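You operate a simulated robot arm through the tools that you are given. There is no shell and no other tool.

The job below is to be done with a simulated robot arm. You get a single attempt, and the scene is never put back.

## Task
Let the blue and the grey band down to their green marks.
Fine: turn a roll's dial to FREE before you turn that roll, and back to HOLD after; leave the third roll alone.

Only the result counts: the job must be done as asked and must still hold three seconds after the hand-in. Knocking over, shifting, dropping, spilling or breaking anything else fails it.

## Robot
A 6-joint arm with a two-finger parallel gripper, fixed in place. Base frame: the origin is at the foot of the arm, x ahead of it, y to its left, z up; the work surface is at about z = 900. Units: mm, rad, N and s.
With the tool pointing down near the work surface it reaches from about 220 to 660 mm from the base axis. Its first joint turns from -2.897 to 2.897 rad. Payload 1.57 kg.
The tool frame sits at the grasp point between the pads (the TCP): z along the fingers, y along the line on which they close. The tips reach 30 mm beyond it. Largest opening 110 mm; finger width 24, thickness 12; the body of the gripper, 48 by 112 mm, starts 78 mm behind the TCP.
Orientation is told as [roll, pitch, yaw] about the base's x, y, z axes, in that order, counted from this pose: with the fingers straight down and closing along the base's y, the tool's x points along the base's -x, its y along +y and its z along -z.

## Interface
- The arm moves only by the tool drive_tool. Its argument "plan" is a list of rows, each an object of numbers (a shift or turn left out is 0, a gripper value left out holds the last): "dx", "dy", "dz": the shift along the tool's x, y, z in units of 50 mm (1.0 is 50 mm); "rx", "ry", "rz": the turn, a rotation vector about the tool's x, y, z in units of 5 degrees (1.0 is 5 degrees). In form: [{"dx": .., "dy": .., "dz": .., "rx": .., "ry": .., "rz": ..}, ...]. A call has 1 to 20 rows; each row shifts and turns the commanded pose from where the row before left it, along the tool's axes as they then stand. "grip" is the gripper command, from -1 (shut) to 1 (fully open), values between in proportion, set as the call begins (left out, the last holds). A call with a number of a shift or a turn outside -1 to 1 is refused whole. Each row takes 0.2 s and may step no farther than 50 mm and 0.15 rad from the row before; otherwise, or with a gripper value out of range, the whole call is refused. Where a pose cannot be reached the arm comes as near as it can. A force on the tool above 80 N (or 10 N above the force at the start of the call, whichever is more), or a blocked arm, ends the call early, and 0.2 s more pass. Each finger travels about 108 mm/s and halts on what it meets, pressing with about 43 N; the grip force reading is that of the motor and also rises with nothing between the fingers. The clock runs only during rows and for 0.2 s after the last one: add rows that do not move to give the fingers time. The reply holds the time, the measured pose of the TCP, the force on the tool along the base axes, the opening and the grip force, in the units named above and with some noise, with the torque about the TCP (base axes, N m) and any sound that the robot's microphone picked up.
- Cameras (640 x 400 px; columns grow to the right, rows downward): "scene" is fixed at [223.6, -642.8, 1604.2]; the picture's right is [0.98, -0.18, 0.00], its down [-0.07, -0.36, -0.93] and it looks along [0.17, 0.91, -0.37] (base axes); focal length 319 px, centre (320, 200). "wrist" rides on the gripper at [70, 16, -141] in the tool frame; the picture's right is [-0.23, 0.97, 0.00], its down [-0.86, -0.20, -0.48] and it looks along [-0.47, -0.11, 0.88] (tool axes); focal length 222 px, centre (320, 200). There is no depth. A picture from a camera that has moved, and an enlarged one, comes with that camera's place and axes in the base frame and with its lens. The place of the scene camera against the robot may be out by one fixed shift of up to 12 mm in any direction.
- camera(camera): a new picture of that camera. It takes no simulated time.
- lift_body(by): slides the trunk up (or, below 0, down) by that many mm; the arm rides with it, the base frame stays. It gives what a move gives, with no picture.
- enlarge(camera, box): a new picture of the part [left, top, right, bottom] of that camera's present view, enlarged. It takes no simulated time.
- sign_off(): hands the job in; it is judged then, once.

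Places have to be worked out from the pictures, the camera data and where the tool is seen. Open the gripper and draw the arm clear of the work before you hand the job in, unless the task says otherwise.

The tools are called after "Call:" as a command line: name --argument value ..., lists and objects as JSON in quotes. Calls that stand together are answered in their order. drive_tool: Moves the arm, as the interface text tells. Its arguments: {"type":"object","properties":{"plan":{"type":"array","items":{"type":"object","properties":{"dx":{"type":"number"},"dy":{"type":"number"},"dz":{"type":"number"},"rx":{"type":"number"},"ry":{"type":"number"},"rz":{"type":"number"}}}},"grip":{"type":"number"}},"required":["plan"]} The other tools are called the same way: lift_body (by) slides the trunk up or down; camera (camera) takes a picture; enlarge (camera, box) takes an enlarged picture of a part of a camera's view; sign_off () hands the job in.

At the start:

```text
time_s: 0.0
eef_pos: [481.7, 179.5, 1382.2]
orientation: [0.001, 0.0, -0.001]
wrist_force: [-0.5, -0.6, 0.7]
moment: [0.01, 0.01, -0.01]
width: 110.1
gripper_force: 0.0
trunk travel left (down, up): [-375.0, 215.0]
```

scene: 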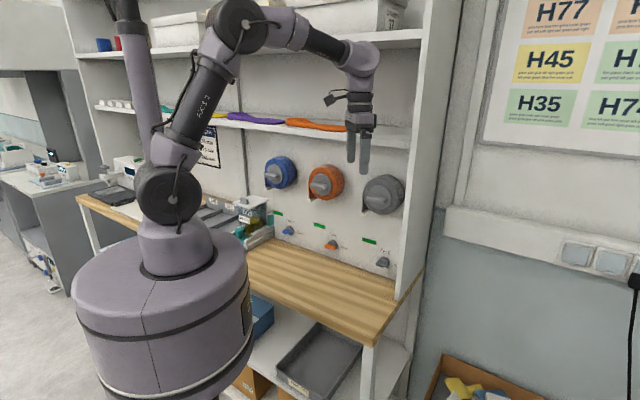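
wrist: 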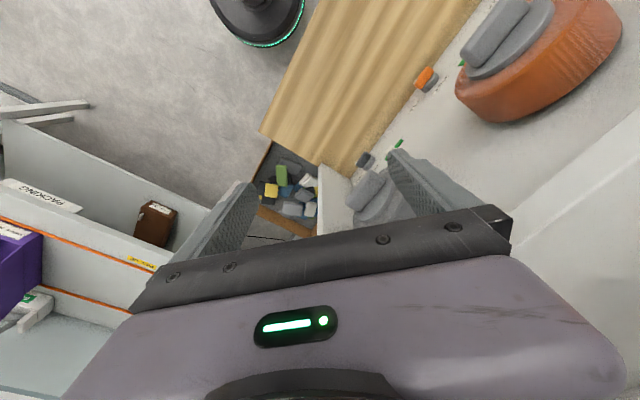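

I'll begin by looking closer at the rolls, the dials and the green marks in the scene view.

Call:
enlarge --camera "scene" --box '[240, 140, 420, 280]'

Call:
enlarge --camera "scene" --box '[250, 145, 330, 245]'

Call:
enlarge --camera "scene" --box '[340, 165, 420, 275]'

```text
2.86 times, centred on (330, 210) of scene
camera zoom: at [223.6, -642.8, 1604.2], right [0.98, -0.18, 0.0], down [-0.07, -0.36, -0.93], along [0.17, 0.91, -0.37], focal length 910 px, centre (291, 171)
```

zoom: 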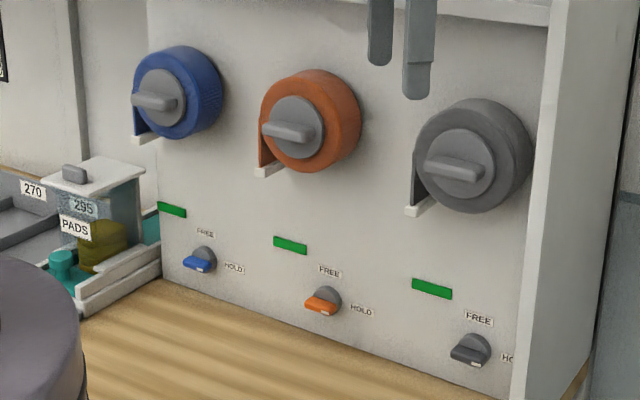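

```text
4.00 times, centred on (290, 195) of scene
camera zoom: at [223.6, -642.8, 1604.2], right [0.98, -0.18, 0.0], down [-0.07, -0.36, -0.93], along [0.17, 0.91, -0.37], focal length 1274 px, centre (440, 220)
```

zoom: 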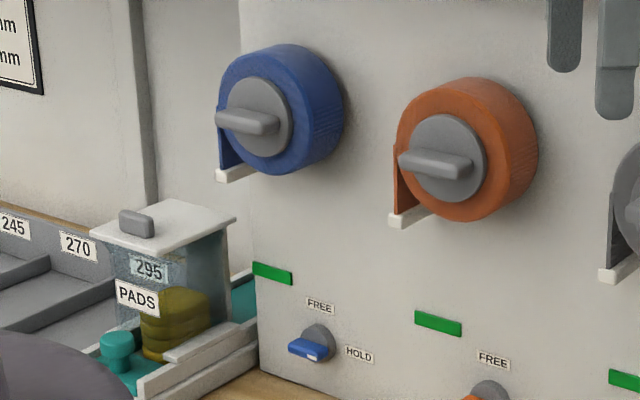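

```text
3.64 times, centred on (380, 220) of scene
camera zoom: at [223.6, -642.8, 1604.2], right [0.98, -0.18, 0.0], down [-0.07, -0.36, -0.93], along [0.17, 0.91, -0.37], focal length 1158 px, centre (102, 127)
```

zoom: 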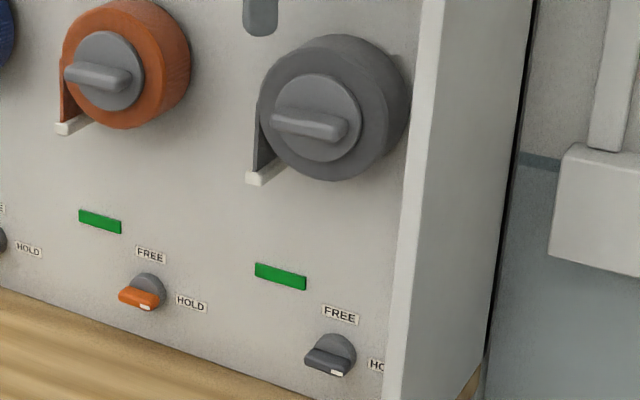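

The wall panel looks to stand at about 45° (roughly x+y≈950), with dials near z≈958 and roll hubs near z≈1233. All levers seem to point at HOLD now. I'll first draw back and down to a clear spot in front of the middle roll and yaw the tool towards the wall.

Call:
drive_tool --plan '[{"dz": 0.93}, {"dz": 0.93}, {"dz": 0.93}, {"dx": 0.65, "dy": 0.75}, {"dx": 0.65, "dy": 0.75}, {"dx": 0.65, "dy": 0.75}, {"dx": 0.65, "dy": 0.75}, {"rz": -1}, {"rz": -1}, {"rz": -1}, {"rz": -1}, {"rz": -1}, {"rz": -1}, {"rz": -1}, {"rz": -1}, {"rz": -1}]' --grip 0

```text
time_s: 3.4
eef_pos: [350.0, 329.6, 1243.2]
orientation: [0.0, 0.001, 0.785]
wrist_force: [0.3, 0.0, -0.3]
moment: [0.01, 0.0, 0.02]
width: 55.2
gripper_force: 0.1
trunk travel left (down, up): [-375.0, 215.0]
```

The move went as planned. Next I pitch the tool up until it points at the wall, TCP staying put.

Call:
drive_tool --plan '[{"ry": -1}, {"ry": -1}, {"ry": -1}, {"ry": -1}, {"ry": -1}, {"ry": -1}, {"ry": -1}, {"ry": -1}, {"ry": -1}, {"ry": -1}, {"ry": -1}, {"ry": -1}, {"ry": -1}, {"ry": -1}, {"ry": -1}, {"ry": -1}, {"ry": -1}, {"ry": -1}]'

Call:
camera --camera "wrist"

Call:
camera --camera "scene"

```text
time_s: 7.2
eef_pos: [366.2, 344.7, 1239.8]
orientation: [1.58, -1.57, -0.795]
wrist_force: [0.1, -0.7, -0.1]
moment: [0.01, 0.03, -0.03]
width: 55.2
gripper_force: 0.1
out of reach, approached as far as the arm can: row 12, 13, 14
trunk travel left (down, up): [-375.0, 215.0]
```

```text
taken
camera wrist: at [255.5, 255.8, 1168.7], right [-0.69, 0.69, 0.23], down [-0.2, -0.48, 0.85], along [0.7, 0.54, 0.47], focal length 222 px, centre (320, 200)
```

wrist: 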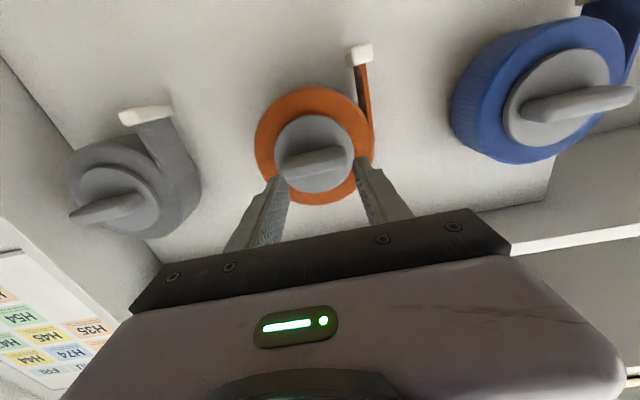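

```text
taken
```

scene: 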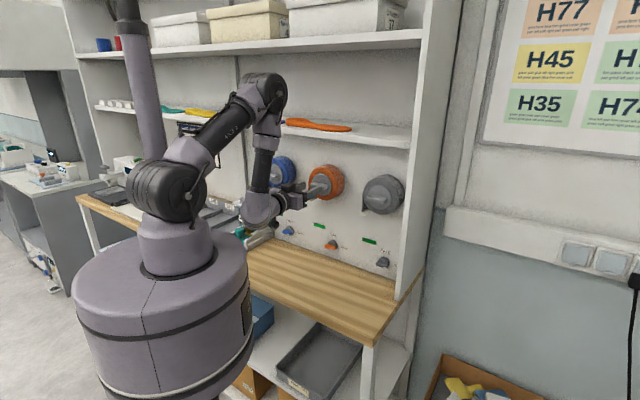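

The tool now faces the wall squarely, with the camera hanging beneath. I now test how far the wrist can roll by turning counter-clockwise (rz negative) 90°, so the camera goes to the right.

Call:
drive_tool --plan '[{"rz": -1}, {"rz": -1}, {"rz": -1}, {"rz": -1}, {"rz": -1}, {"rz": -1}, {"rz": -1}, {"rz": -1}, {"rz": -1}, {"rz": -1}, {"rz": -1}, {"rz": -1}, {"rz": -1}, {"rz": -1}, {"rz": -1}, {"rz": -1}, {"rz": -1}, {"rz": -1}]'

Call:
camera --camera "wrist"

```text
time_s: 11.0
eef_pos: [366.3, 346.3, 1239.2]
orientation: [-1.571, 0.003, 2.355]
wrist_force: [-1.0, -0.2, 0.8]
moment: [-0.03, -0.02, 0.0]
width: 55.0
gripper_force: 0.0
trunk travel left (down, up): [-375.0, 215.0]
```

```text
taken
camera wrist: at [316.1, 195.7, 1222.5], right [-0.16, 0.16, -0.97], down [-0.94, 0.27, 0.2], along [0.29, 0.95, 0.11], focal length 222 px, centre (320, 200)
```

wrist: 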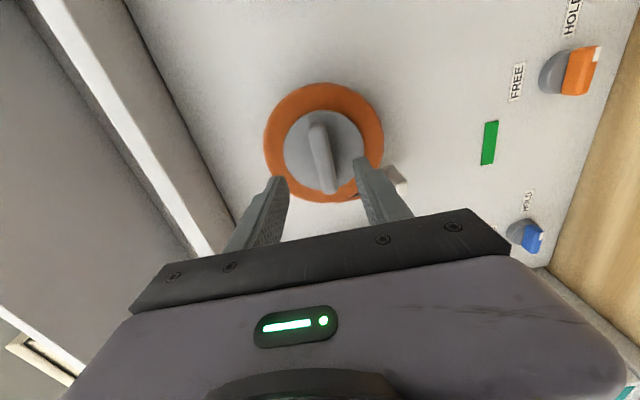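

Rolling 90° works without limits. I continue another 90° to see whether the camera-up orientation is reachable.

Call:
drive_tool --plan '[{"rz": -1}, {"rz": -1}, {"rz": -1}, {"rz": -1}, {"rz": -1}, {"rz": -1}, {"rz": -1}, {"rz": -1}, {"rz": -1}, {"rz": -1}, {"rz": -1}, {"rz": -1}, {"rz": -1}, {"rz": -1}, {"rz": -1}, {"rz": -1}, {"rz": -1}, {"rz": -1}]'

Call:
camera --camera "wrist"

```text
time_s: 14.8
eef_pos: [365.5, 345.6, 1239.6]
orientation: [1.841, 1.568, -0.517]
wrist_force: [0.4, -1.1, -0.2]
moment: [0.01, 0.0, -0.02]
width: 54.9
gripper_force: 0.0
trunk travel left (down, up): [-375.0, 215.0]
```

```text
taken
camera wrist: at [277.9, 233.3, 1308.3], right [0.69, -0.69, -0.23], down [-0.48, -0.2, -0.86], along [0.55, 0.7, -0.47], focal length 222 px, centre (320, 200)
```

wrist: 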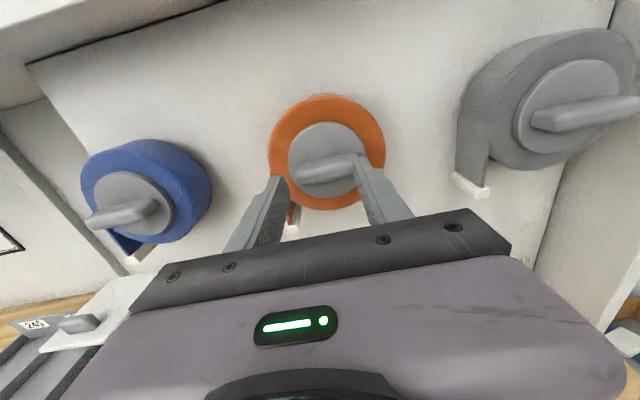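

Wrist roll has ample range, and this camera-up orientation suits the FREE end of a dial turn. Triangulating puts the orange handle at about (w 21, depth 554, z 1234) in wall coordinates. Now I move in front of the blue dial, still well back, to look at it closely.

Call:
drive_tool --plan '[{"dx": -0.6, "dy": -0.713, "dz": -0.077}, {"dx": -0.6, "dy": -0.713, "dz": -0.077}, {"dx": -0.6, "dy": -0.713, "dz": -0.077}, {"dx": -0.6, "dy": -0.713, "dz": -0.077}, {"dx": -0.6, "dy": -0.713, "dz": -0.077}, {"dx": -0.6, "dy": -0.713, "dz": -0.077}]'

Call:
camera --camera "wrist"

Call:
camera --camera "scene"

```text
time_s: 16.2
eef_pos: [194.3, 481.7, 1061.1]
orientation: [2.256, 1.569, -0.102]
wrist_force: [-0.4, 0.2, 0.2]
moment: [-0.02, 0.02, 0.02]
width: 55.2
gripper_force: 0.0
trunk travel left (down, up): [-375.0, 215.0]
```

```text
taken
camera wrist: at [107.5, 369.3, 1128.9], right [0.69, -0.69, -0.23], down [-0.48, -0.2, -0.86], along [0.55, 0.7, -0.47], focal length 222 px, centre (320, 200)
```

wrist: 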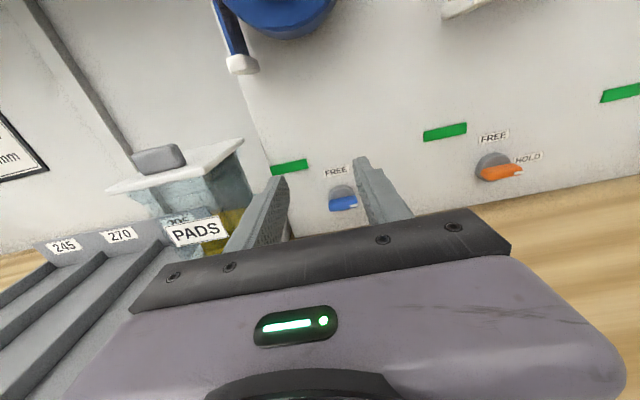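

```text
taken
```

scene: 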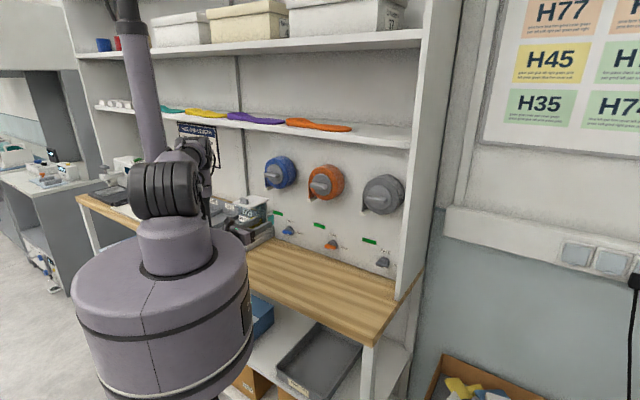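

From here the blue dial is in plain sight between the fingers, its white tick pointing right at HOLD. I enlarge it for detail.

Call:
enlarge --camera "wrist" --box '[260, 130, 420, 230]'

Call:
enlarge --camera "wrist" --box '[180, 0, 372, 120]'

Call:
enlarge --camera "wrist" --box '[420, 100, 580, 200]'

Call:
enlarge --camera "scene" --box '[130, 120, 290, 260]'

```text
4.00 times, centred on (340, 180) of wrist
camera zoom: at [107.5, 369.3, 1128.9], right [0.69, -0.69, -0.23], down [-0.48, -0.2, -0.86], along [0.55, 0.7, -0.47], focal length 888 px, centre (240, 280)
```

zoom: 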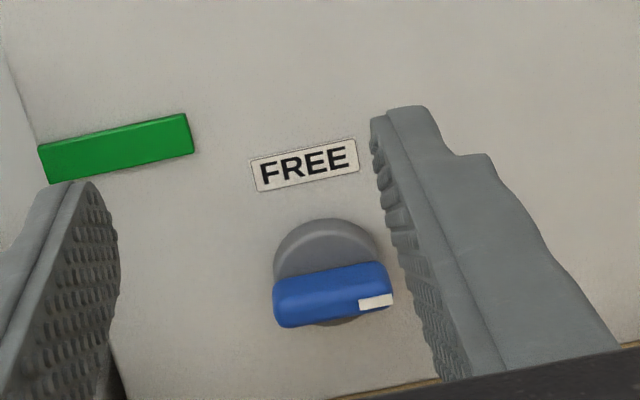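

```text
3.33 times, centred on (276, 60) of wrist
camera zoom: at [107.5, 369.3, 1128.9], right [0.69, -0.69, -0.23], down [-0.48, -0.2, -0.86], along [0.55, 0.7, -0.47], focal length 740 px, centre (467, 667)
```

zoom: 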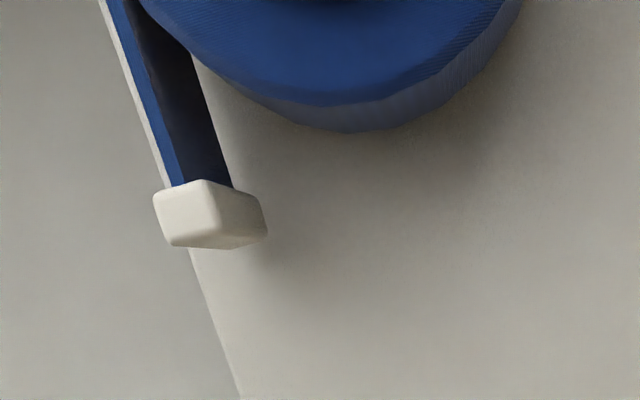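

```text
4.00 times, centred on (500, 150) of wrist
camera zoom: at [107.5, 369.3, 1128.9], right [0.69, -0.69, -0.23], down [-0.48, -0.2, -0.86], along [0.55, 0.7, -0.47], focal length 888 px, centre (-400, 400)
```

zoom: 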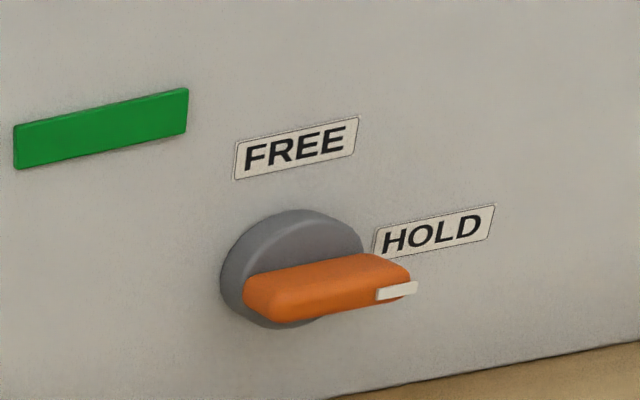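

```text
2.86 times, centred on (210, 190) of scene
camera zoom: at [223.6, -642.8, 1604.2], right [0.98, -0.18, 0.0], down [-0.07, -0.36, -0.93], along [0.17, 0.91, -0.37], focal length 910 px, centre (634, 229)
```

zoom: 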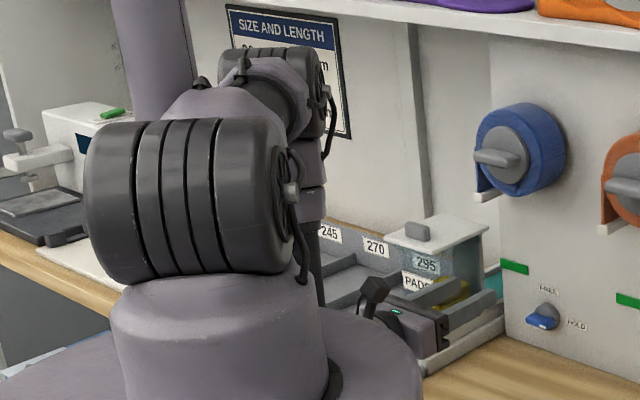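

I tilt the tool 15° down to keep the wrist above the bench, then roll 90° clockwise to get the jaws above/below the lever, with the opening narrowed to about 40 mm. This also gives a second viewpoint.

Call:
drive_tool --plan '[{"ry": -1}, {"ry": -1}, {"ry": -1}, {"rz": 1}, {"rz": 1}, {"rz": 1}, {"rz": 1}, {"rz": 1}, {"rz": 1}, {"rz": 1}, {"rz": 1}, {"rz": 1}]' --grip -0.27

Call:
drive_tool --plan '[{"rz": 1}, {"rz": 1}, {"rz": 1}, {"rz": 1}, {"rz": 1}, {"rz": 1}, {"rz": 1}, {"rz": 1}, {"rz": 1}]'

Call:
camera --camera "wrist"

Call:
enlarge --camera "wrist" --box '[280, 120, 440, 220]'

```text
time_s: 18.8
eef_pos: [197.5, 480.0, 1060.8]
orientation: [-1.21, 0.751, 2.608]
wrist_force: [-0.4, 0.0, -0.4]
moment: [-0.02, 0.0, 0.0]
width: 40.2
gripper_force: 0.2
trunk travel left (down, up): [-375.0, 215.0]
```

```text
time_s: 20.8
eef_pos: [198.4, 479.7, 1059.5]
orientation: [-1.309, -0.001, 2.356]
wrist_force: [0.1, -0.5, 0.6]
moment: [-0.01, 0.0, 0.01]
width: 40.2
gripper_force: 0.1
trunk travel left (down, up): [-375.0, 215.0]
```

```text
taken
camera wrist: at [149.0, 330.1, 1078.9], right [-0.34, -0.02, -0.94], down [-0.89, 0.32, 0.32], along [0.29, 0.95, -0.12], focal length 222 px, centre (320, 200)
```

wrist: 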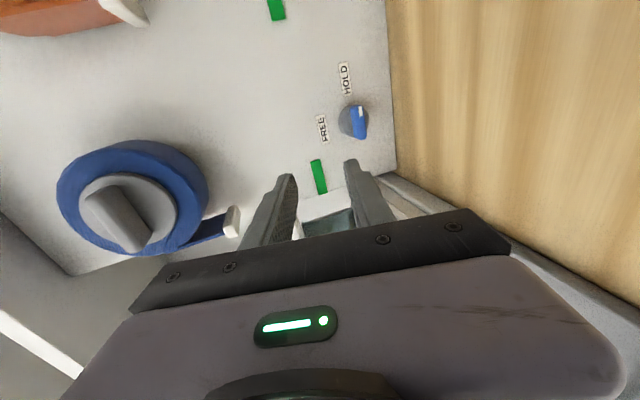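

```text
4.00 times, centred on (360, 170) of wrist
camera zoom: at [149.0, 330.1, 1078.9], right [-0.34, -0.02, -0.94], down [-0.89, 0.32, 0.32], along [0.29, 0.95, -0.12], focal length 888 px, centre (160, 320)
```

zoom: 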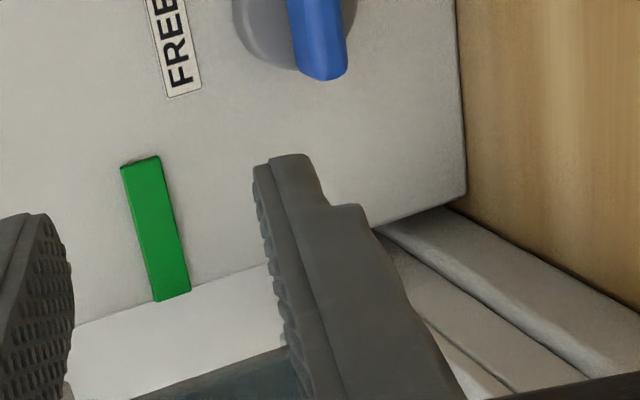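

Two views agree: the wall is at depth ≈646, the blue lever centre at w≈-188, z≈964 with its front at depth ≈620, and the blue mark at z≈1028. I move to a pre-grasp 60 mm short of the lever and check alignment.

Call:
drive_tool --plan '[{"dx": 0.104, "dy": 0.538, "dz": 0.781}, {"dx": 0.104, "dy": 0.538, "dz": 0.781}]'

Call:
camera --camera "wrist"

Call:
enlarge --camera "wrist" --box '[240, 80, 432, 200]'

Call:
enlarge --camera "scene" --box '[200, 180, 320, 280]'

```text
time_s: 21.4
eef_pos: [249.0, 515.4, 987.2]
orientation: [-1.309, 0.001, 2.358]
wrist_force: [0.6, 0.1, -0.3]
moment: [0.0, 0.02, -0.02]
width: 40.2
gripper_force: 0.0
trunk travel left (down, up): [-375.0, 215.0]
```

```text
taken
camera wrist: at [199.6, 365.4, 1006.9], right [-0.34, -0.02, -0.94], down [-0.89, 0.32, 0.32], along [0.29, 0.95, -0.12], focal length 222 px, centre (320, 200)
```

wrist: 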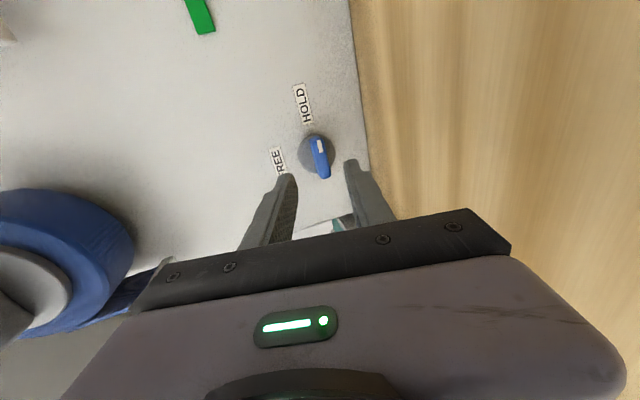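

```text
3.33 times, centred on (336, 140) of wrist
camera zoom: at [199.6, 365.4, 1006.9], right [-0.34, -0.02, -0.94], down [-0.89, 0.32, 0.32], along [0.29, 0.95, -0.12], focal length 740 px, centre (267, 400)
```

zoom: 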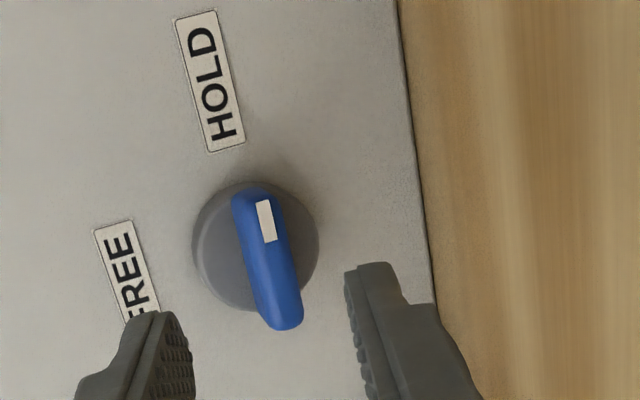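

```text
4.00 times, centred on (260, 230) of scene
camera zoom: at [223.6, -642.8, 1604.2], right [0.98, -0.18, 0.0], down [-0.07, -0.36, -0.93], along [0.17, 0.91, -0.37], focal length 1274 px, centre (560, 80)
```

zoom: 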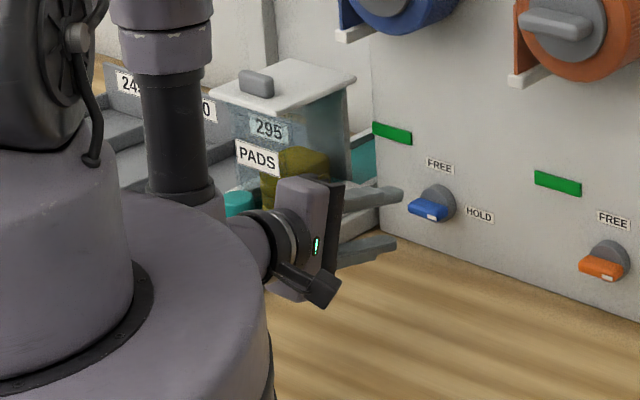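

Re-triangulation confirms the lever at (w -188.3, d 620, z 965), centred with the tool axis. I advance 60 mm along the tool axis so the pads straddle the lever.

Call:
drive_tool --plan '[{"dz": 0.4}, {"dz": 0.4}, {"dz": 0.4}]'

Call:
camera --camera "wrist"

Call:
enlarge --camera "wrist" --box '[240, 100, 432, 220]'

Call:
enlarge --camera "scene" --box '[220, 180, 340, 280]'

```text
time_s: 22.2
eef_pos: [290.5, 556.7, 973.3]
orientation: [-1.31, 0.001, 2.356]
wrist_force: [-2.8, -5.1, 1.8]
moment: [0.14, -0.03, -0.02]
width: 39.8
gripper_force: 0.1
trunk travel left (down, up): [-375.0, 215.0]
```

```text
taken
camera wrist: at [241.4, 407.0, 992.5], right [-0.34, -0.02, -0.94], down [-0.9, 0.31, 0.32], along [0.29, 0.95, -0.12], focal length 222 px, centre (320, 200)
```

wrist: 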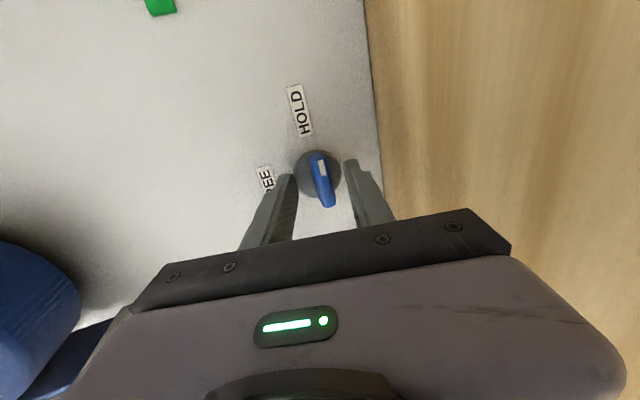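

```text
3.33 times, centred on (336, 160) of wrist
camera zoom: at [241.4, 407.0, 992.5], right [-0.34, -0.02, -0.94], down [-0.9, 0.31, 0.32], along [0.29, 0.95, -0.12], focal length 740 px, centre (267, 333)
```

zoom: 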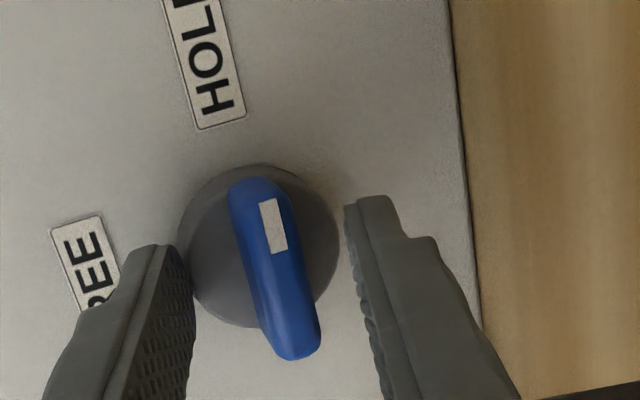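

```text
4.00 times, centred on (280, 230) of scene
camera zoom: at [223.6, -642.8, 1604.2], right [0.98, -0.18, 0.0], down [-0.07, -0.36, -0.93], along [0.17, 0.91, -0.37], focal length 1274 px, centre (480, 80)
```

zoom: 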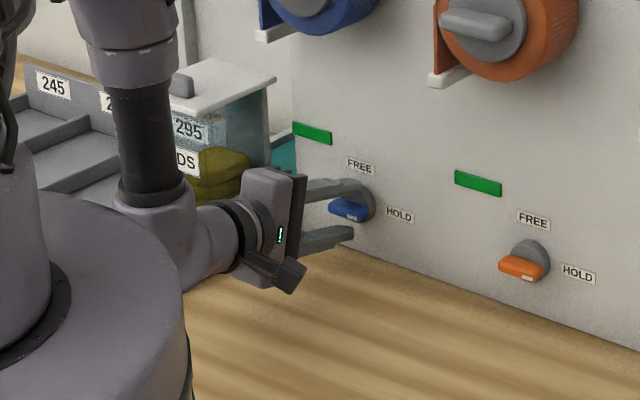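

A light 6 N contact: the upper fingertip just touches the dial's disc because of the tilt. I back off 10 mm, reduce the tilt to 5° (there is bench clearance enough), re-centre on z≈965 and go in again.

Call:
drive_tool --plan '[{"dz": -0.2}, {"rx": 1}, {"rx": 1}, {"dy": 0.147}, {"dz": 0.1}, {"dz": 0.1}, {}]'

Call:
enlarge --camera "wrist" --box '[240, 100, 432, 220]'

Call:
enlarge --camera "scene" --box '[260, 190, 340, 260]'

```text
time_s: 23.8
eef_pos: [290.0, 556.9, 966.6]
orientation: [-1.484, 0.0, 2.355]
wrist_force: [0.0, 0.0, 0.0]
moment: [0.02, -0.02, 0.02]
width: 40.4
gripper_force: 0.1
trunk travel left (down, up): [-375.0, 215.0]
```

```text
3.33 times, centred on (336, 160) of wrist
camera zoom: at [239.7, 406.9, 961.5], right [-0.22, 0.1, -0.97], down [-0.93, 0.28, 0.24], along [0.3, 0.95, 0.03], focal length 740 px, centre (267, 333)
```

zoom: 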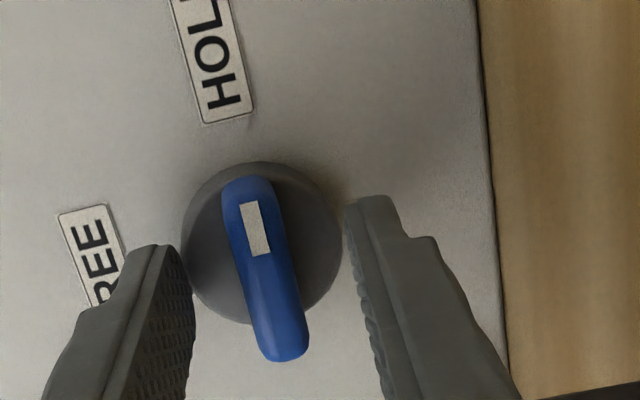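

```text
5.71 times, centred on (300, 225) of scene
camera zoom: at [223.6, -642.8, 1604.2], right [0.98, -0.18, 0.0], down [-0.07, -0.36, -0.93], along [0.17, 0.91, -0.37], focal length 1820 px, centre (434, 57)
```

zoom: 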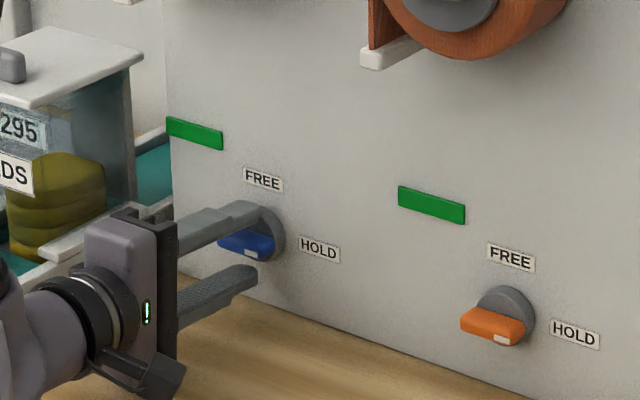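

No contact force now, and the lever sits midway between the pads. I close to about 17 mm and look.

Call:
drive_tool --plan '[{}, {}, {}]' --grip -0.69

Call:
enlarge --camera "wrist" --box '[240, 100, 432, 220]'

```text
time_s: 24.6
eef_pos: [290.0, 558.3, 966.4]
orientation: [-1.484, 0.001, 2.354]
wrist_force: [0.1, 0.1, -0.4]
moment: [-0.02, 0.02, 0.02]
width: 17.1
gripper_force: 0.1
trunk travel left (down, up): [-375.0, 215.0]
```

```text
3.33 times, centred on (336, 160) of wrist
camera zoom: at [239.7, 406.9, 961.5], right [-0.22, 0.1, -0.97], down [-0.93, 0.28, 0.24], along [0.3, 0.95, 0.03], focal length 740 px, centre (267, 333)
```

zoom: 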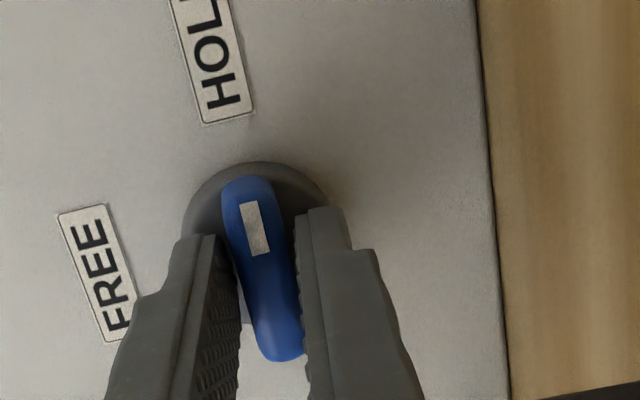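

The pads straddle the lever neatly. I close a bit further to meet it gently.

Call:
drive_tool --plan '[{}, {}, {}]' --grip -0.8

```text
time_s: 25.4
eef_pos: [289.2, 557.2, 966.5]
orientation: [-1.484, 0.0, 2.354]
wrist_force: [0.9, 0.3, 2.4]
moment: [0.38, -0.39, -0.08]
width: 14.4
gripper_force: 30.1
trunk travel left (down, up): [-375.0, 215.0]
```

Gripped at 14.4 mm. Now I turn the lever counter-clockwise 45° as a first half.

Call:
drive_tool --plan '[{"rz": -1}, {"rz": -1}, {"rz": -1}, {"rz": -1}, {"rz": -1}, {"rz": -1}, {"rz": -1}, {"rz": -1}, {"rz": -1}]'

Call:
enlarge --camera "wrist" --box '[240, 100, 432, 220]'

Call:
enlarge --camera "scene" --box '[260, 190, 340, 260]'

```text
time_s: 27.4
eef_pos: [288.4, 558.3, 968.1]
orientation: [-1.451, 0.784, 2.441]
wrist_force: [0.1, 5.4, 10.8]
moment: [0.76, -0.71, -0.02]
width: 14.0
gripper_force: 30.3
trunk travel left (down, up): [-375.0, 215.0]
```

```text
3.33 times, centred on (336, 160) of wrist
camera zoom: at [236.1, 416.2, 1015.9], right [0.32, -0.43, -0.85], down [-0.89, 0.16, -0.42], along [0.32, 0.89, -0.33], focal length 740 px, centre (267, 333)
```

zoom: 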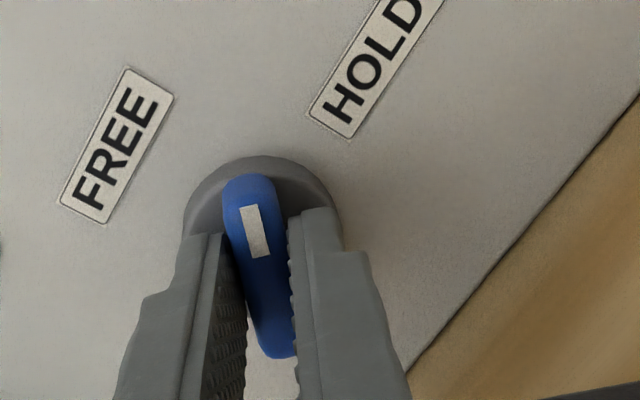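

```text
5.71 times, centred on (300, 225) of scene
camera zoom: at [223.6, -642.8, 1604.2], right [0.98, -0.18, 0.0], down [-0.07, -0.36, -0.93], along [0.17, 0.91, -0.37], focal length 1820 px, centre (434, 57)
```

zoom: 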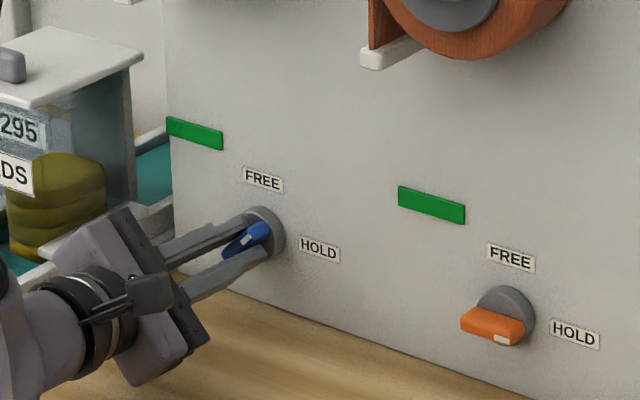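

The lever turns with the hand, now at 45°. I continue the remaining 45° to FREE.

Call:
drive_tool --plan '[{"rz": -1}, {"rz": -1}, {"rz": -1}, {"rz": -1}, {"rz": -1}, {"rz": -1}, {"rz": -1}, {"rz": -1}, {"rz": -1}, {}]'

Call:
enlarge --camera "wrist" --box '[240, 100, 432, 220]'

Call:
enlarge --camera "scene" --box '[260, 190, 340, 260]'

```text
time_s: 29.6
eef_pos: [288.5, 557.2, 966.6]
orientation: [0.012, 1.484, -2.343]
wrist_force: [-6.6, 12.4, 18.1]
moment: [0.14, 0.14, 0.28]
width: 12.7
gripper_force: 29.7
trunk travel left (down, up): [-375.0, 215.0]
```

```text
3.33 times, centred on (336, 160) of wrist
camera zoom: at [206.0, 449.6, 1047.3], right [0.68, -0.7, -0.23], down [-0.53, -0.25, -0.81], along [0.51, 0.67, -0.54], focal length 740 px, centre (267, 333)
```

zoom: 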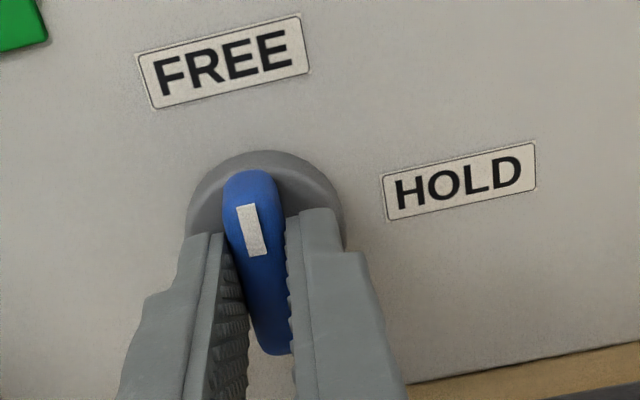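

```text
5.71 times, centred on (300, 225) of scene
camera zoom: at [223.6, -642.8, 1604.2], right [0.98, -0.18, 0.0], down [-0.07, -0.36, -0.93], along [0.17, 0.91, -0.37], focal length 1820 px, centre (434, 57)
```

zoom: 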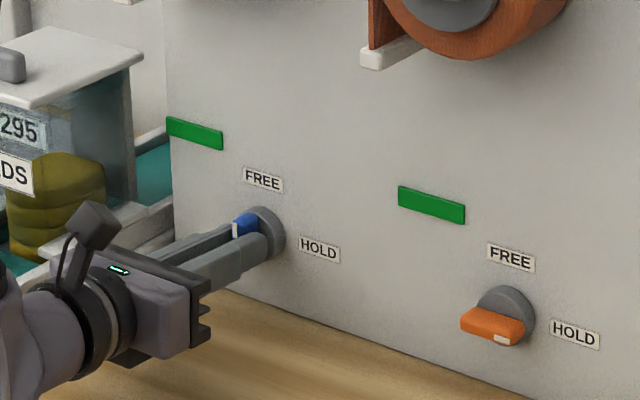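

The lever points straight up at FREE. I open the jaws and back off along the tool axis.

Call:
drive_tool --plan '[{}, {}, {}, {"dz": -0.5}, {"dz": -0.9}, {"dz": -0.9}]' --grip -0.27

Call:
camera --camera "wrist"

Call:
enlarge --camera "wrist" --box '[240, 100, 432, 220]'

```text
time_s: 31.0
eef_pos: [209.5, 476.5, 976.7]
orientation: [-0.004, 1.486, -2.359]
wrist_force: [0.7, -0.3, 0.4]
moment: [0.0, 0.01, -0.01]
width: 40.2
gripper_force: 0.1
trunk travel left (down, up): [-375.0, 215.0]
```

```text
taken
camera wrist: at [127.1, 368.1, 1056.6], right [0.67, -0.7, -0.23], down [-0.53, -0.25, -0.81], along [0.51, 0.67, -0.54], focal length 222 px, centre (320, 200)
```

wrist: 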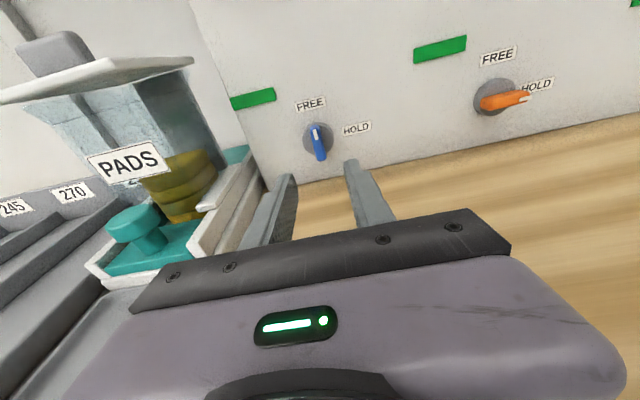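

```text
3.33 times, centred on (336, 160) of wrist
camera zoom: at [127.1, 368.1, 1056.6], right [0.67, -0.7, -0.23], down [-0.53, -0.25, -0.81], along [0.51, 0.67, -0.54], focal length 740 px, centre (267, 333)
```

zoom: 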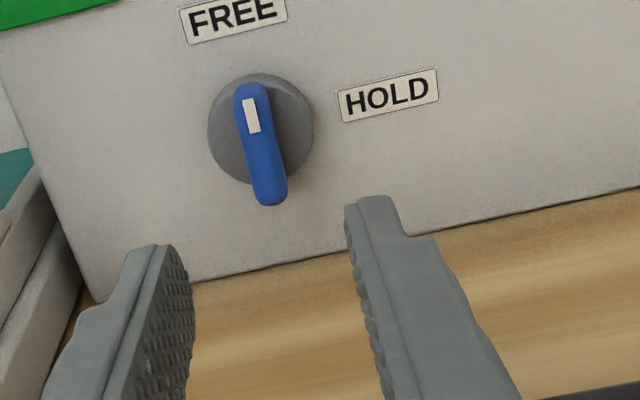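

The blue dial is cleanly at FREE. I level the tool and rise to the blue roll's height, staying well back from it, to look at its handle.

Call:
drive_tool --plan '[{"dz": -0.2, "ry": 1}, {"dx": 0.86}, {"dx": 0.86}, {"dx": 0.86}, {"dx": 0.86}, {"dx": 0.86}, {"dx": 0.86}]'

Call:
camera --camera "wrist"

Call:
enlarge --camera "wrist" --box '[240, 100, 432, 220]'

Call:
enlarge --camera "scene" --box '[220, 140, 340, 260]'

```text
time_s: 32.6
eef_pos: [202.7, 468.9, 1235.5]
orientation: [-1.813, 1.57, 2.112]
wrist_force: [0.0, -0.3, 0.8]
moment: [-0.02, 0.01, 0.05]
width: 40.1
gripper_force: 0.1
trunk travel left (down, up): [-375.0, 215.0]
```

```text
taken
camera wrist: at [114.7, 356.2, 1303.5], right [0.69, -0.69, -0.23], down [-0.48, -0.2, -0.86], along [0.54, 0.7, -0.47], focal length 222 px, centre (320, 200)
```

wrist: 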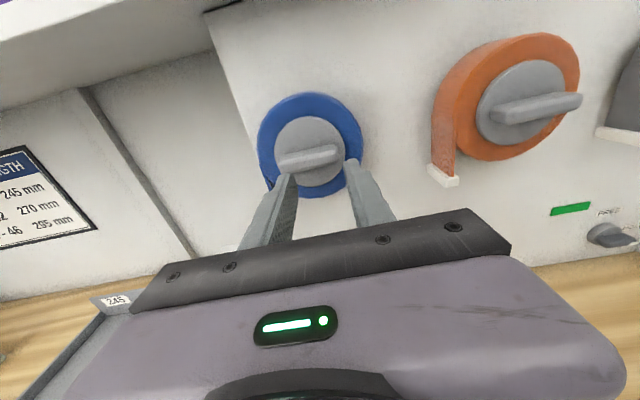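

```text
3.33 times, centred on (336, 160) of wrist
camera zoom: at [114.7, 356.2, 1303.5], right [0.69, -0.69, -0.23], down [-0.48, -0.2, -0.86], along [0.54, 0.7, -0.47], focal length 740 px, centre (267, 333)
```

zoom: 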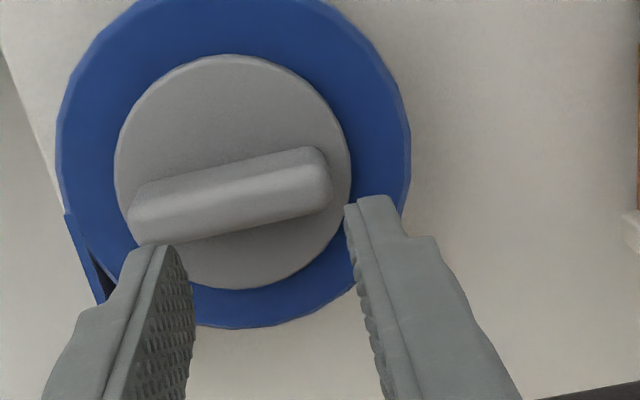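

```text
3.33 times, centred on (280, 200) of scene
camera zoom: at [223.6, -642.8, 1604.2], right [0.98, -0.18, 0.0], down [-0.07, -0.36, -0.93], along [0.17, 0.91, -0.37], focal length 1062 px, centre (453, 200)
```

zoom: 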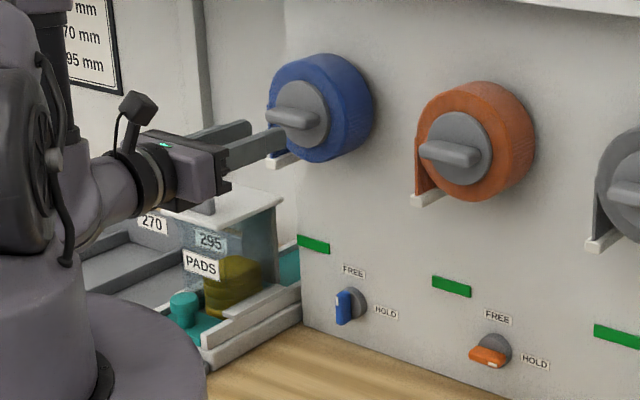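

The handle is a horizontal bar on the hub. I roll 90° clockwise so the jaws close vertically on it, opening to about 50 mm, and view it from that side to triangulate.

Call:
drive_tool --plan '[{"rz": 1}, {"rz": 1}, {"rz": 1}, {"rz": 1}, {"rz": 1}, {"rz": 1}, {"rz": 1}, {"rz": 1}, {"rz": 1}, {"rz": 1}, {"rz": 1}, {"rz": 1}, {"rz": 1}, {"rz": 1}, {"rz": 1}, {"rz": 1}, {"rz": 1}, {"rz": 1}]' --grip -0.1

Call:
camera --camera "wrist"

Call:
enlarge --camera "wrist" --box '[240, 100, 432, 220]'

```text
time_s: 36.4
eef_pos: [201.7, 468.0, 1235.2]
orientation: [-1.571, -0.001, 2.352]
wrist_force: [0.3, 0.6, -0.4]
moment: [0.01, 0.0, 0.04]
width: 49.2
gripper_force: 0.1
trunk travel left (down, up): [-375.0, 215.0]
```

```text
taken
camera wrist: at [152.4, 318.9, 1218.2], right [-0.16, 0.16, -0.97], down [-0.94, 0.27, 0.2], along [0.29, 0.95, 0.11], focal length 222 px, centre (320, 200)
```

wrist: 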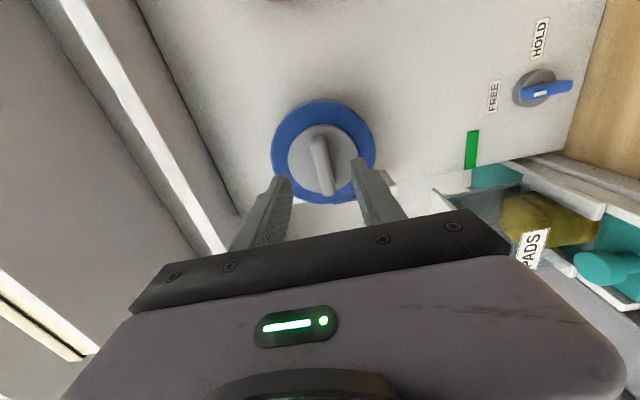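

```text
3.33 times, centred on (336, 160) of wrist
camera zoom: at [152.4, 318.9, 1218.2], right [-0.16, 0.16, -0.97], down [-0.94, 0.27, 0.2], along [0.29, 0.95, 0.11], focal length 740 px, centre (267, 333)
```

zoom: 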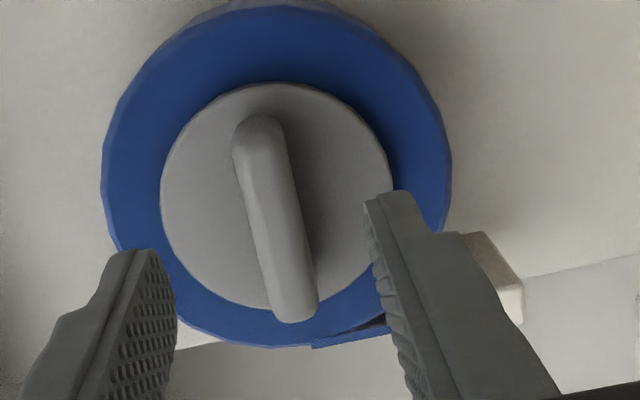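

Handle triangulated: centre (w -198, z 1235.5), front at depth 556, hub face at 584. I shift 10 mm left and advance so the tips stop 6 mm before the hub.

Call:
drive_tool --plan '[{"dx": -0.194}, {"dz": 0.5}, {"dz": 0.5}, {"dz": 0.49}, {}]'

Call:
enlarge --camera "wrist" --box '[240, 100, 432, 220]'

Call:
enlarge --camera "scene" --box '[220, 140, 340, 260]'

```text
time_s: 37.6
eef_pos: [244.5, 525.7, 1235.5]
orientation: [-1.572, -0.001, 2.354]
wrist_force: [-19.9, -18.6, -1.1]
moment: [-0.57, 0.53, 0.12]
width: 50.4
gripper_force: 0.0
trunk travel left (down, up): [-375.0, 215.0]
```

```text
3.33 times, centred on (336, 160) of wrist
camera zoom: at [194.2, 375.4, 1218.5], right [-0.16, 0.16, -0.97], down [-0.94, 0.27, 0.2], along [0.29, 0.95, 0.11], focal length 740 px, centre (267, 333)
```

zoom: 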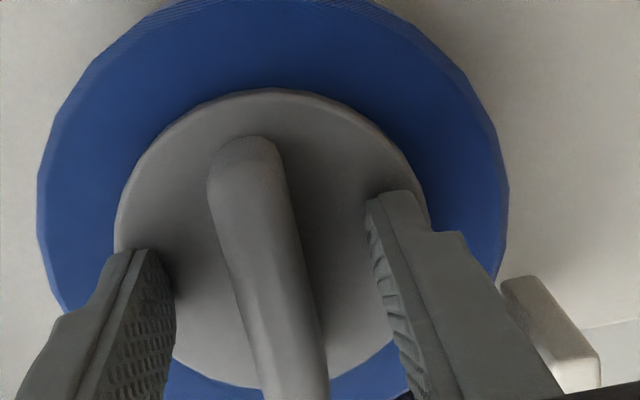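

```text
3.33 times, centred on (280, 200) of scene
camera zoom: at [223.6, -642.8, 1604.2], right [0.98, -0.18, 0.0], down [-0.07, -0.36, -0.93], along [0.17, 0.91, -0.37], focal length 1062 px, centre (453, 200)
```

zoom: 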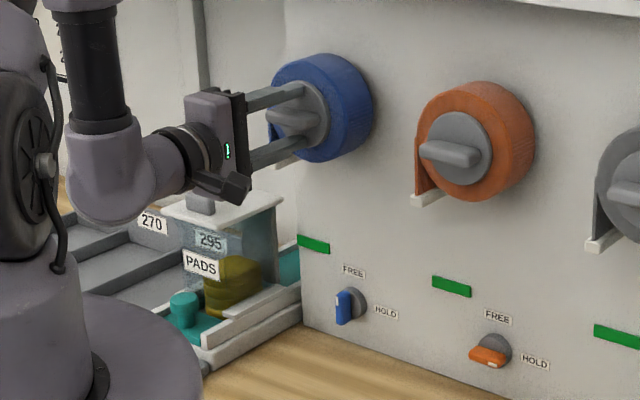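

The tips met the hub face (27 N) at depth ≈575. I back off 6.5 mm to clear it and check the force.

Call:
drive_tool --plan '[{"dz": -0.13}, {}]'

Call:
drive_tool --plan '[{}, {}, {}]' --grip -0.55

Call:
enlarge --camera "wrist" --box '[240, 100, 432, 220]'

```text
time_s: 38.2
eef_pos: [242.6, 523.7, 1235.2]
orientation: [-1.572, 0.001, 2.355]
wrist_force: [0.2, 0.1, 0.3]
moment: [-0.02, 0.0, 0.01]
width: 49.5
gripper_force: 0.0
trunk travel left (down, up): [-375.0, 215.0]
```

```text
time_s: 39.0
eef_pos: [242.6, 524.6, 1233.9]
orientation: [-1.57, 0.0, 2.356]
wrist_force: [0.4, -1.0, -0.1]
moment: [0.02, -0.01, 0.04]
width: 25.3
gripper_force: 0.1
trunk travel left (down, up): [-375.0, 215.0]
```

```text
3.33 times, centred on (336, 160) of wrist
camera zoom: at [192.6, 373.7, 1217.4], right [-0.16, 0.16, -0.97], down [-0.94, 0.27, 0.2], along [0.29, 0.95, 0.11], focal length 740 px, centre (267, 333)
```

zoom: 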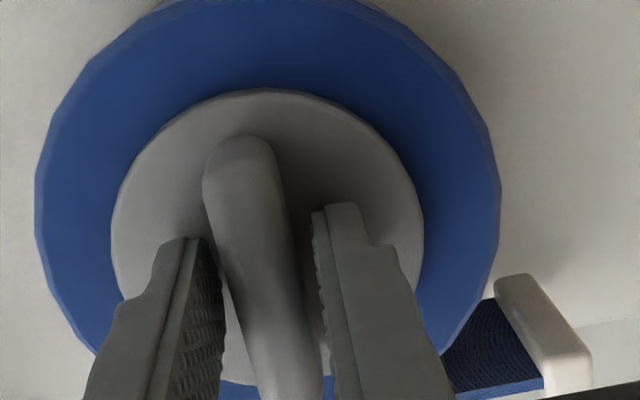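

The handle is centred in the jaws. I grip it firmly now.

Call:
drive_tool --plan '[{}, {}, {}]' --grip -0.9

Call:
enlarge --camera "scene" --box '[240, 150, 330, 250]'

```text
time_s: 39.8
eef_pos: [242.6, 523.3, 1234.2]
orientation: [-1.571, 0.001, 2.356]
wrist_force: [1.1, 1.1, 1.7]
moment: [-0.05, 0.05, -0.04]
width: 15.9
gripper_force: 31.4
trunk travel left (down, up): [-375.0, 215.0]
```

```text
4.00 times, centred on (285, 200) of scene
camera zoom: at [223.6, -642.8, 1604.2], right [0.98, -0.18, 0.0], down [-0.07, -0.36, -0.93], along [0.17, 0.91, -0.37], focal length 1274 px, centre (460, 200)
```

zoom: 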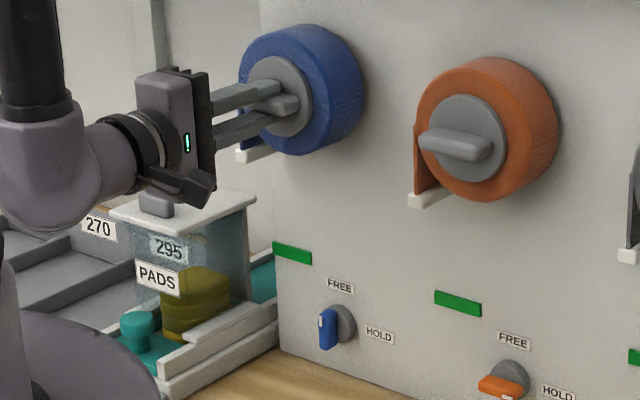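

Gripped at 15.9 mm with no side load. I turn the roll counter-clockwise 30° first to confirm the band feeds down.

Call:
drive_tool --plan '[{"rz": -1}, {"rz": -1}, {"rz": -1}, {"rz": -1}, {"rz": -1}, {"rz": -1}]'

Call:
enlarge --camera "scene" --box '[240, 150, 330, 250]'

```text
time_s: 41.2
eef_pos: [241.7, 523.9, 1235.0]
orientation: [-1.57, 0.525, 2.354]
wrist_force: [-4.6, -1.7, -9.8]
moment: [0.09, -0.03, -0.07]
width: 16.0
gripper_force: 31.6
trunk travel left (down, up): [-375.0, 215.0]
```

```text
4.00 times, centred on (285, 200) of scene
camera zoom: at [223.6, -642.8, 1604.2], right [0.98, -0.18, 0.0], down [-0.07, -0.36, -0.93], along [0.17, 0.91, -0.37], focal length 1274 px, centre (460, 200)
```

zoom: 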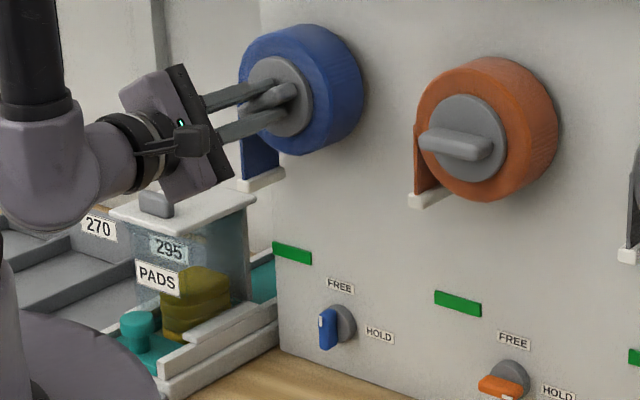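

The band feeds down about 33 mm per 30°. I turn another 70° and look again.

Call:
drive_tool --plan '[{"rz": -1}, {"rz": -1}, {"rz": -1}, {"rz": -1}, {"rz": -1}, {"rz": -1}, {"rz": -1}, {"rz": -1}, {"rz": -1}, {"rz": -1}, {"rz": -1}, {"rz": -1}, {"rz": -1}, {"rz": -1}]'

Call:
enlarge --camera "scene" --box '[240, 150, 330, 250]'

Call:
camera --camera "wrist"

```text
time_s: 44.2
eef_pos: [241.8, 525.3, 1236.0]
orientation: [1.576, 1.392, -0.781]
wrist_force: [-6.9, 7.5, 5.0]
moment: [0.06, -0.02, 0.33]
width: 15.7
gripper_force: 30.9
trunk travel left (down, up): [-375.0, 215.0]
```

```text
4.00 times, centred on (285, 200) of scene
camera zoom: at [223.6, -642.8, 1604.2], right [0.98, -0.18, 0.0], down [-0.07, -0.36, -0.93], along [0.17, 0.91, -0.37], focal length 1274 px, centre (460, 200)
```

zoom: 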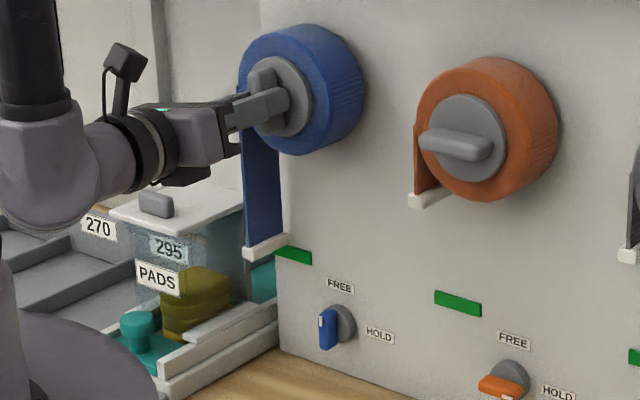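

```text
taken
camera wrist: at [145.4, 421.1, 1306.1], right [0.71, -0.71, -0.05], down [-0.37, -0.3, -0.88], along [0.6, 0.64, -0.48], focal length 222 px, centre (320, 200)
```

wrist: 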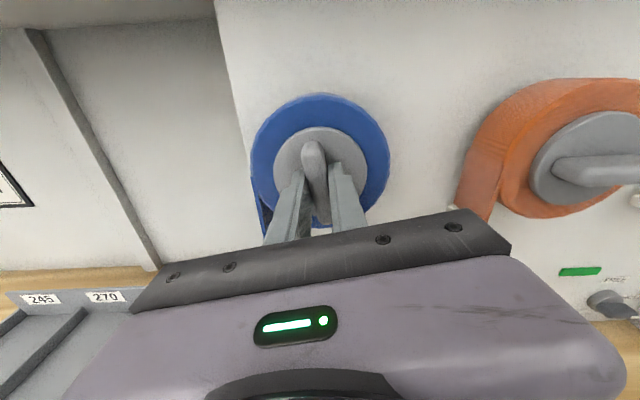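

By scene geometry the clip is near z≈1050 with the mark at ≈1028.5, consistent with a roll radius of 61 mm; about 21° remain. I turn 20° more.

Call:
drive_tool --plan '[{"rz": -1}, {"rz": -1}, {"rz": -1}, {"rz": -1}, {}, {}]'

Call:
enlarge --camera "scene" --box '[255, 180, 315, 230]'

```text
time_s: 45.6
eef_pos: [239.0, 509.3, 1219.7]
orientation: [1.567, 1.045, -0.788]
wrist_force: [-14.2, 13.9, -43.0]
moment: [-0.85, -0.01, 0.52]
width: 15.8
gripper_force: 31.4
out of reach, approached as far as the arm can: row 4
trunk travel left (down, up): [-375.0, 215.0]
```

```text
8.00 times, centred on (285, 205) of scene
camera zoom: at [223.6, -642.8, 1604.2], right [0.98, -0.18, 0.0], down [-0.07, -0.36, -0.93], along [0.17, 0.91, -0.37], focal length 2549 px, centre (600, 160)
```

zoom: 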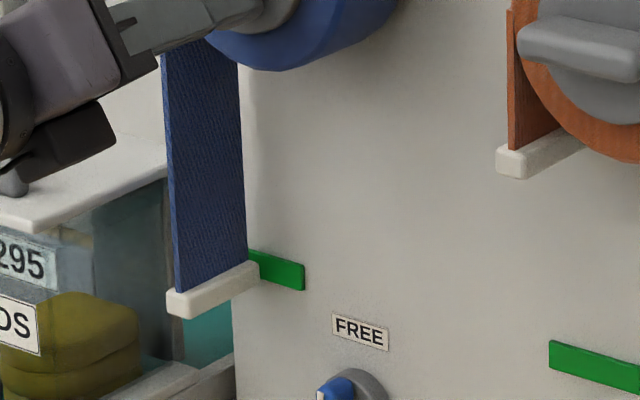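

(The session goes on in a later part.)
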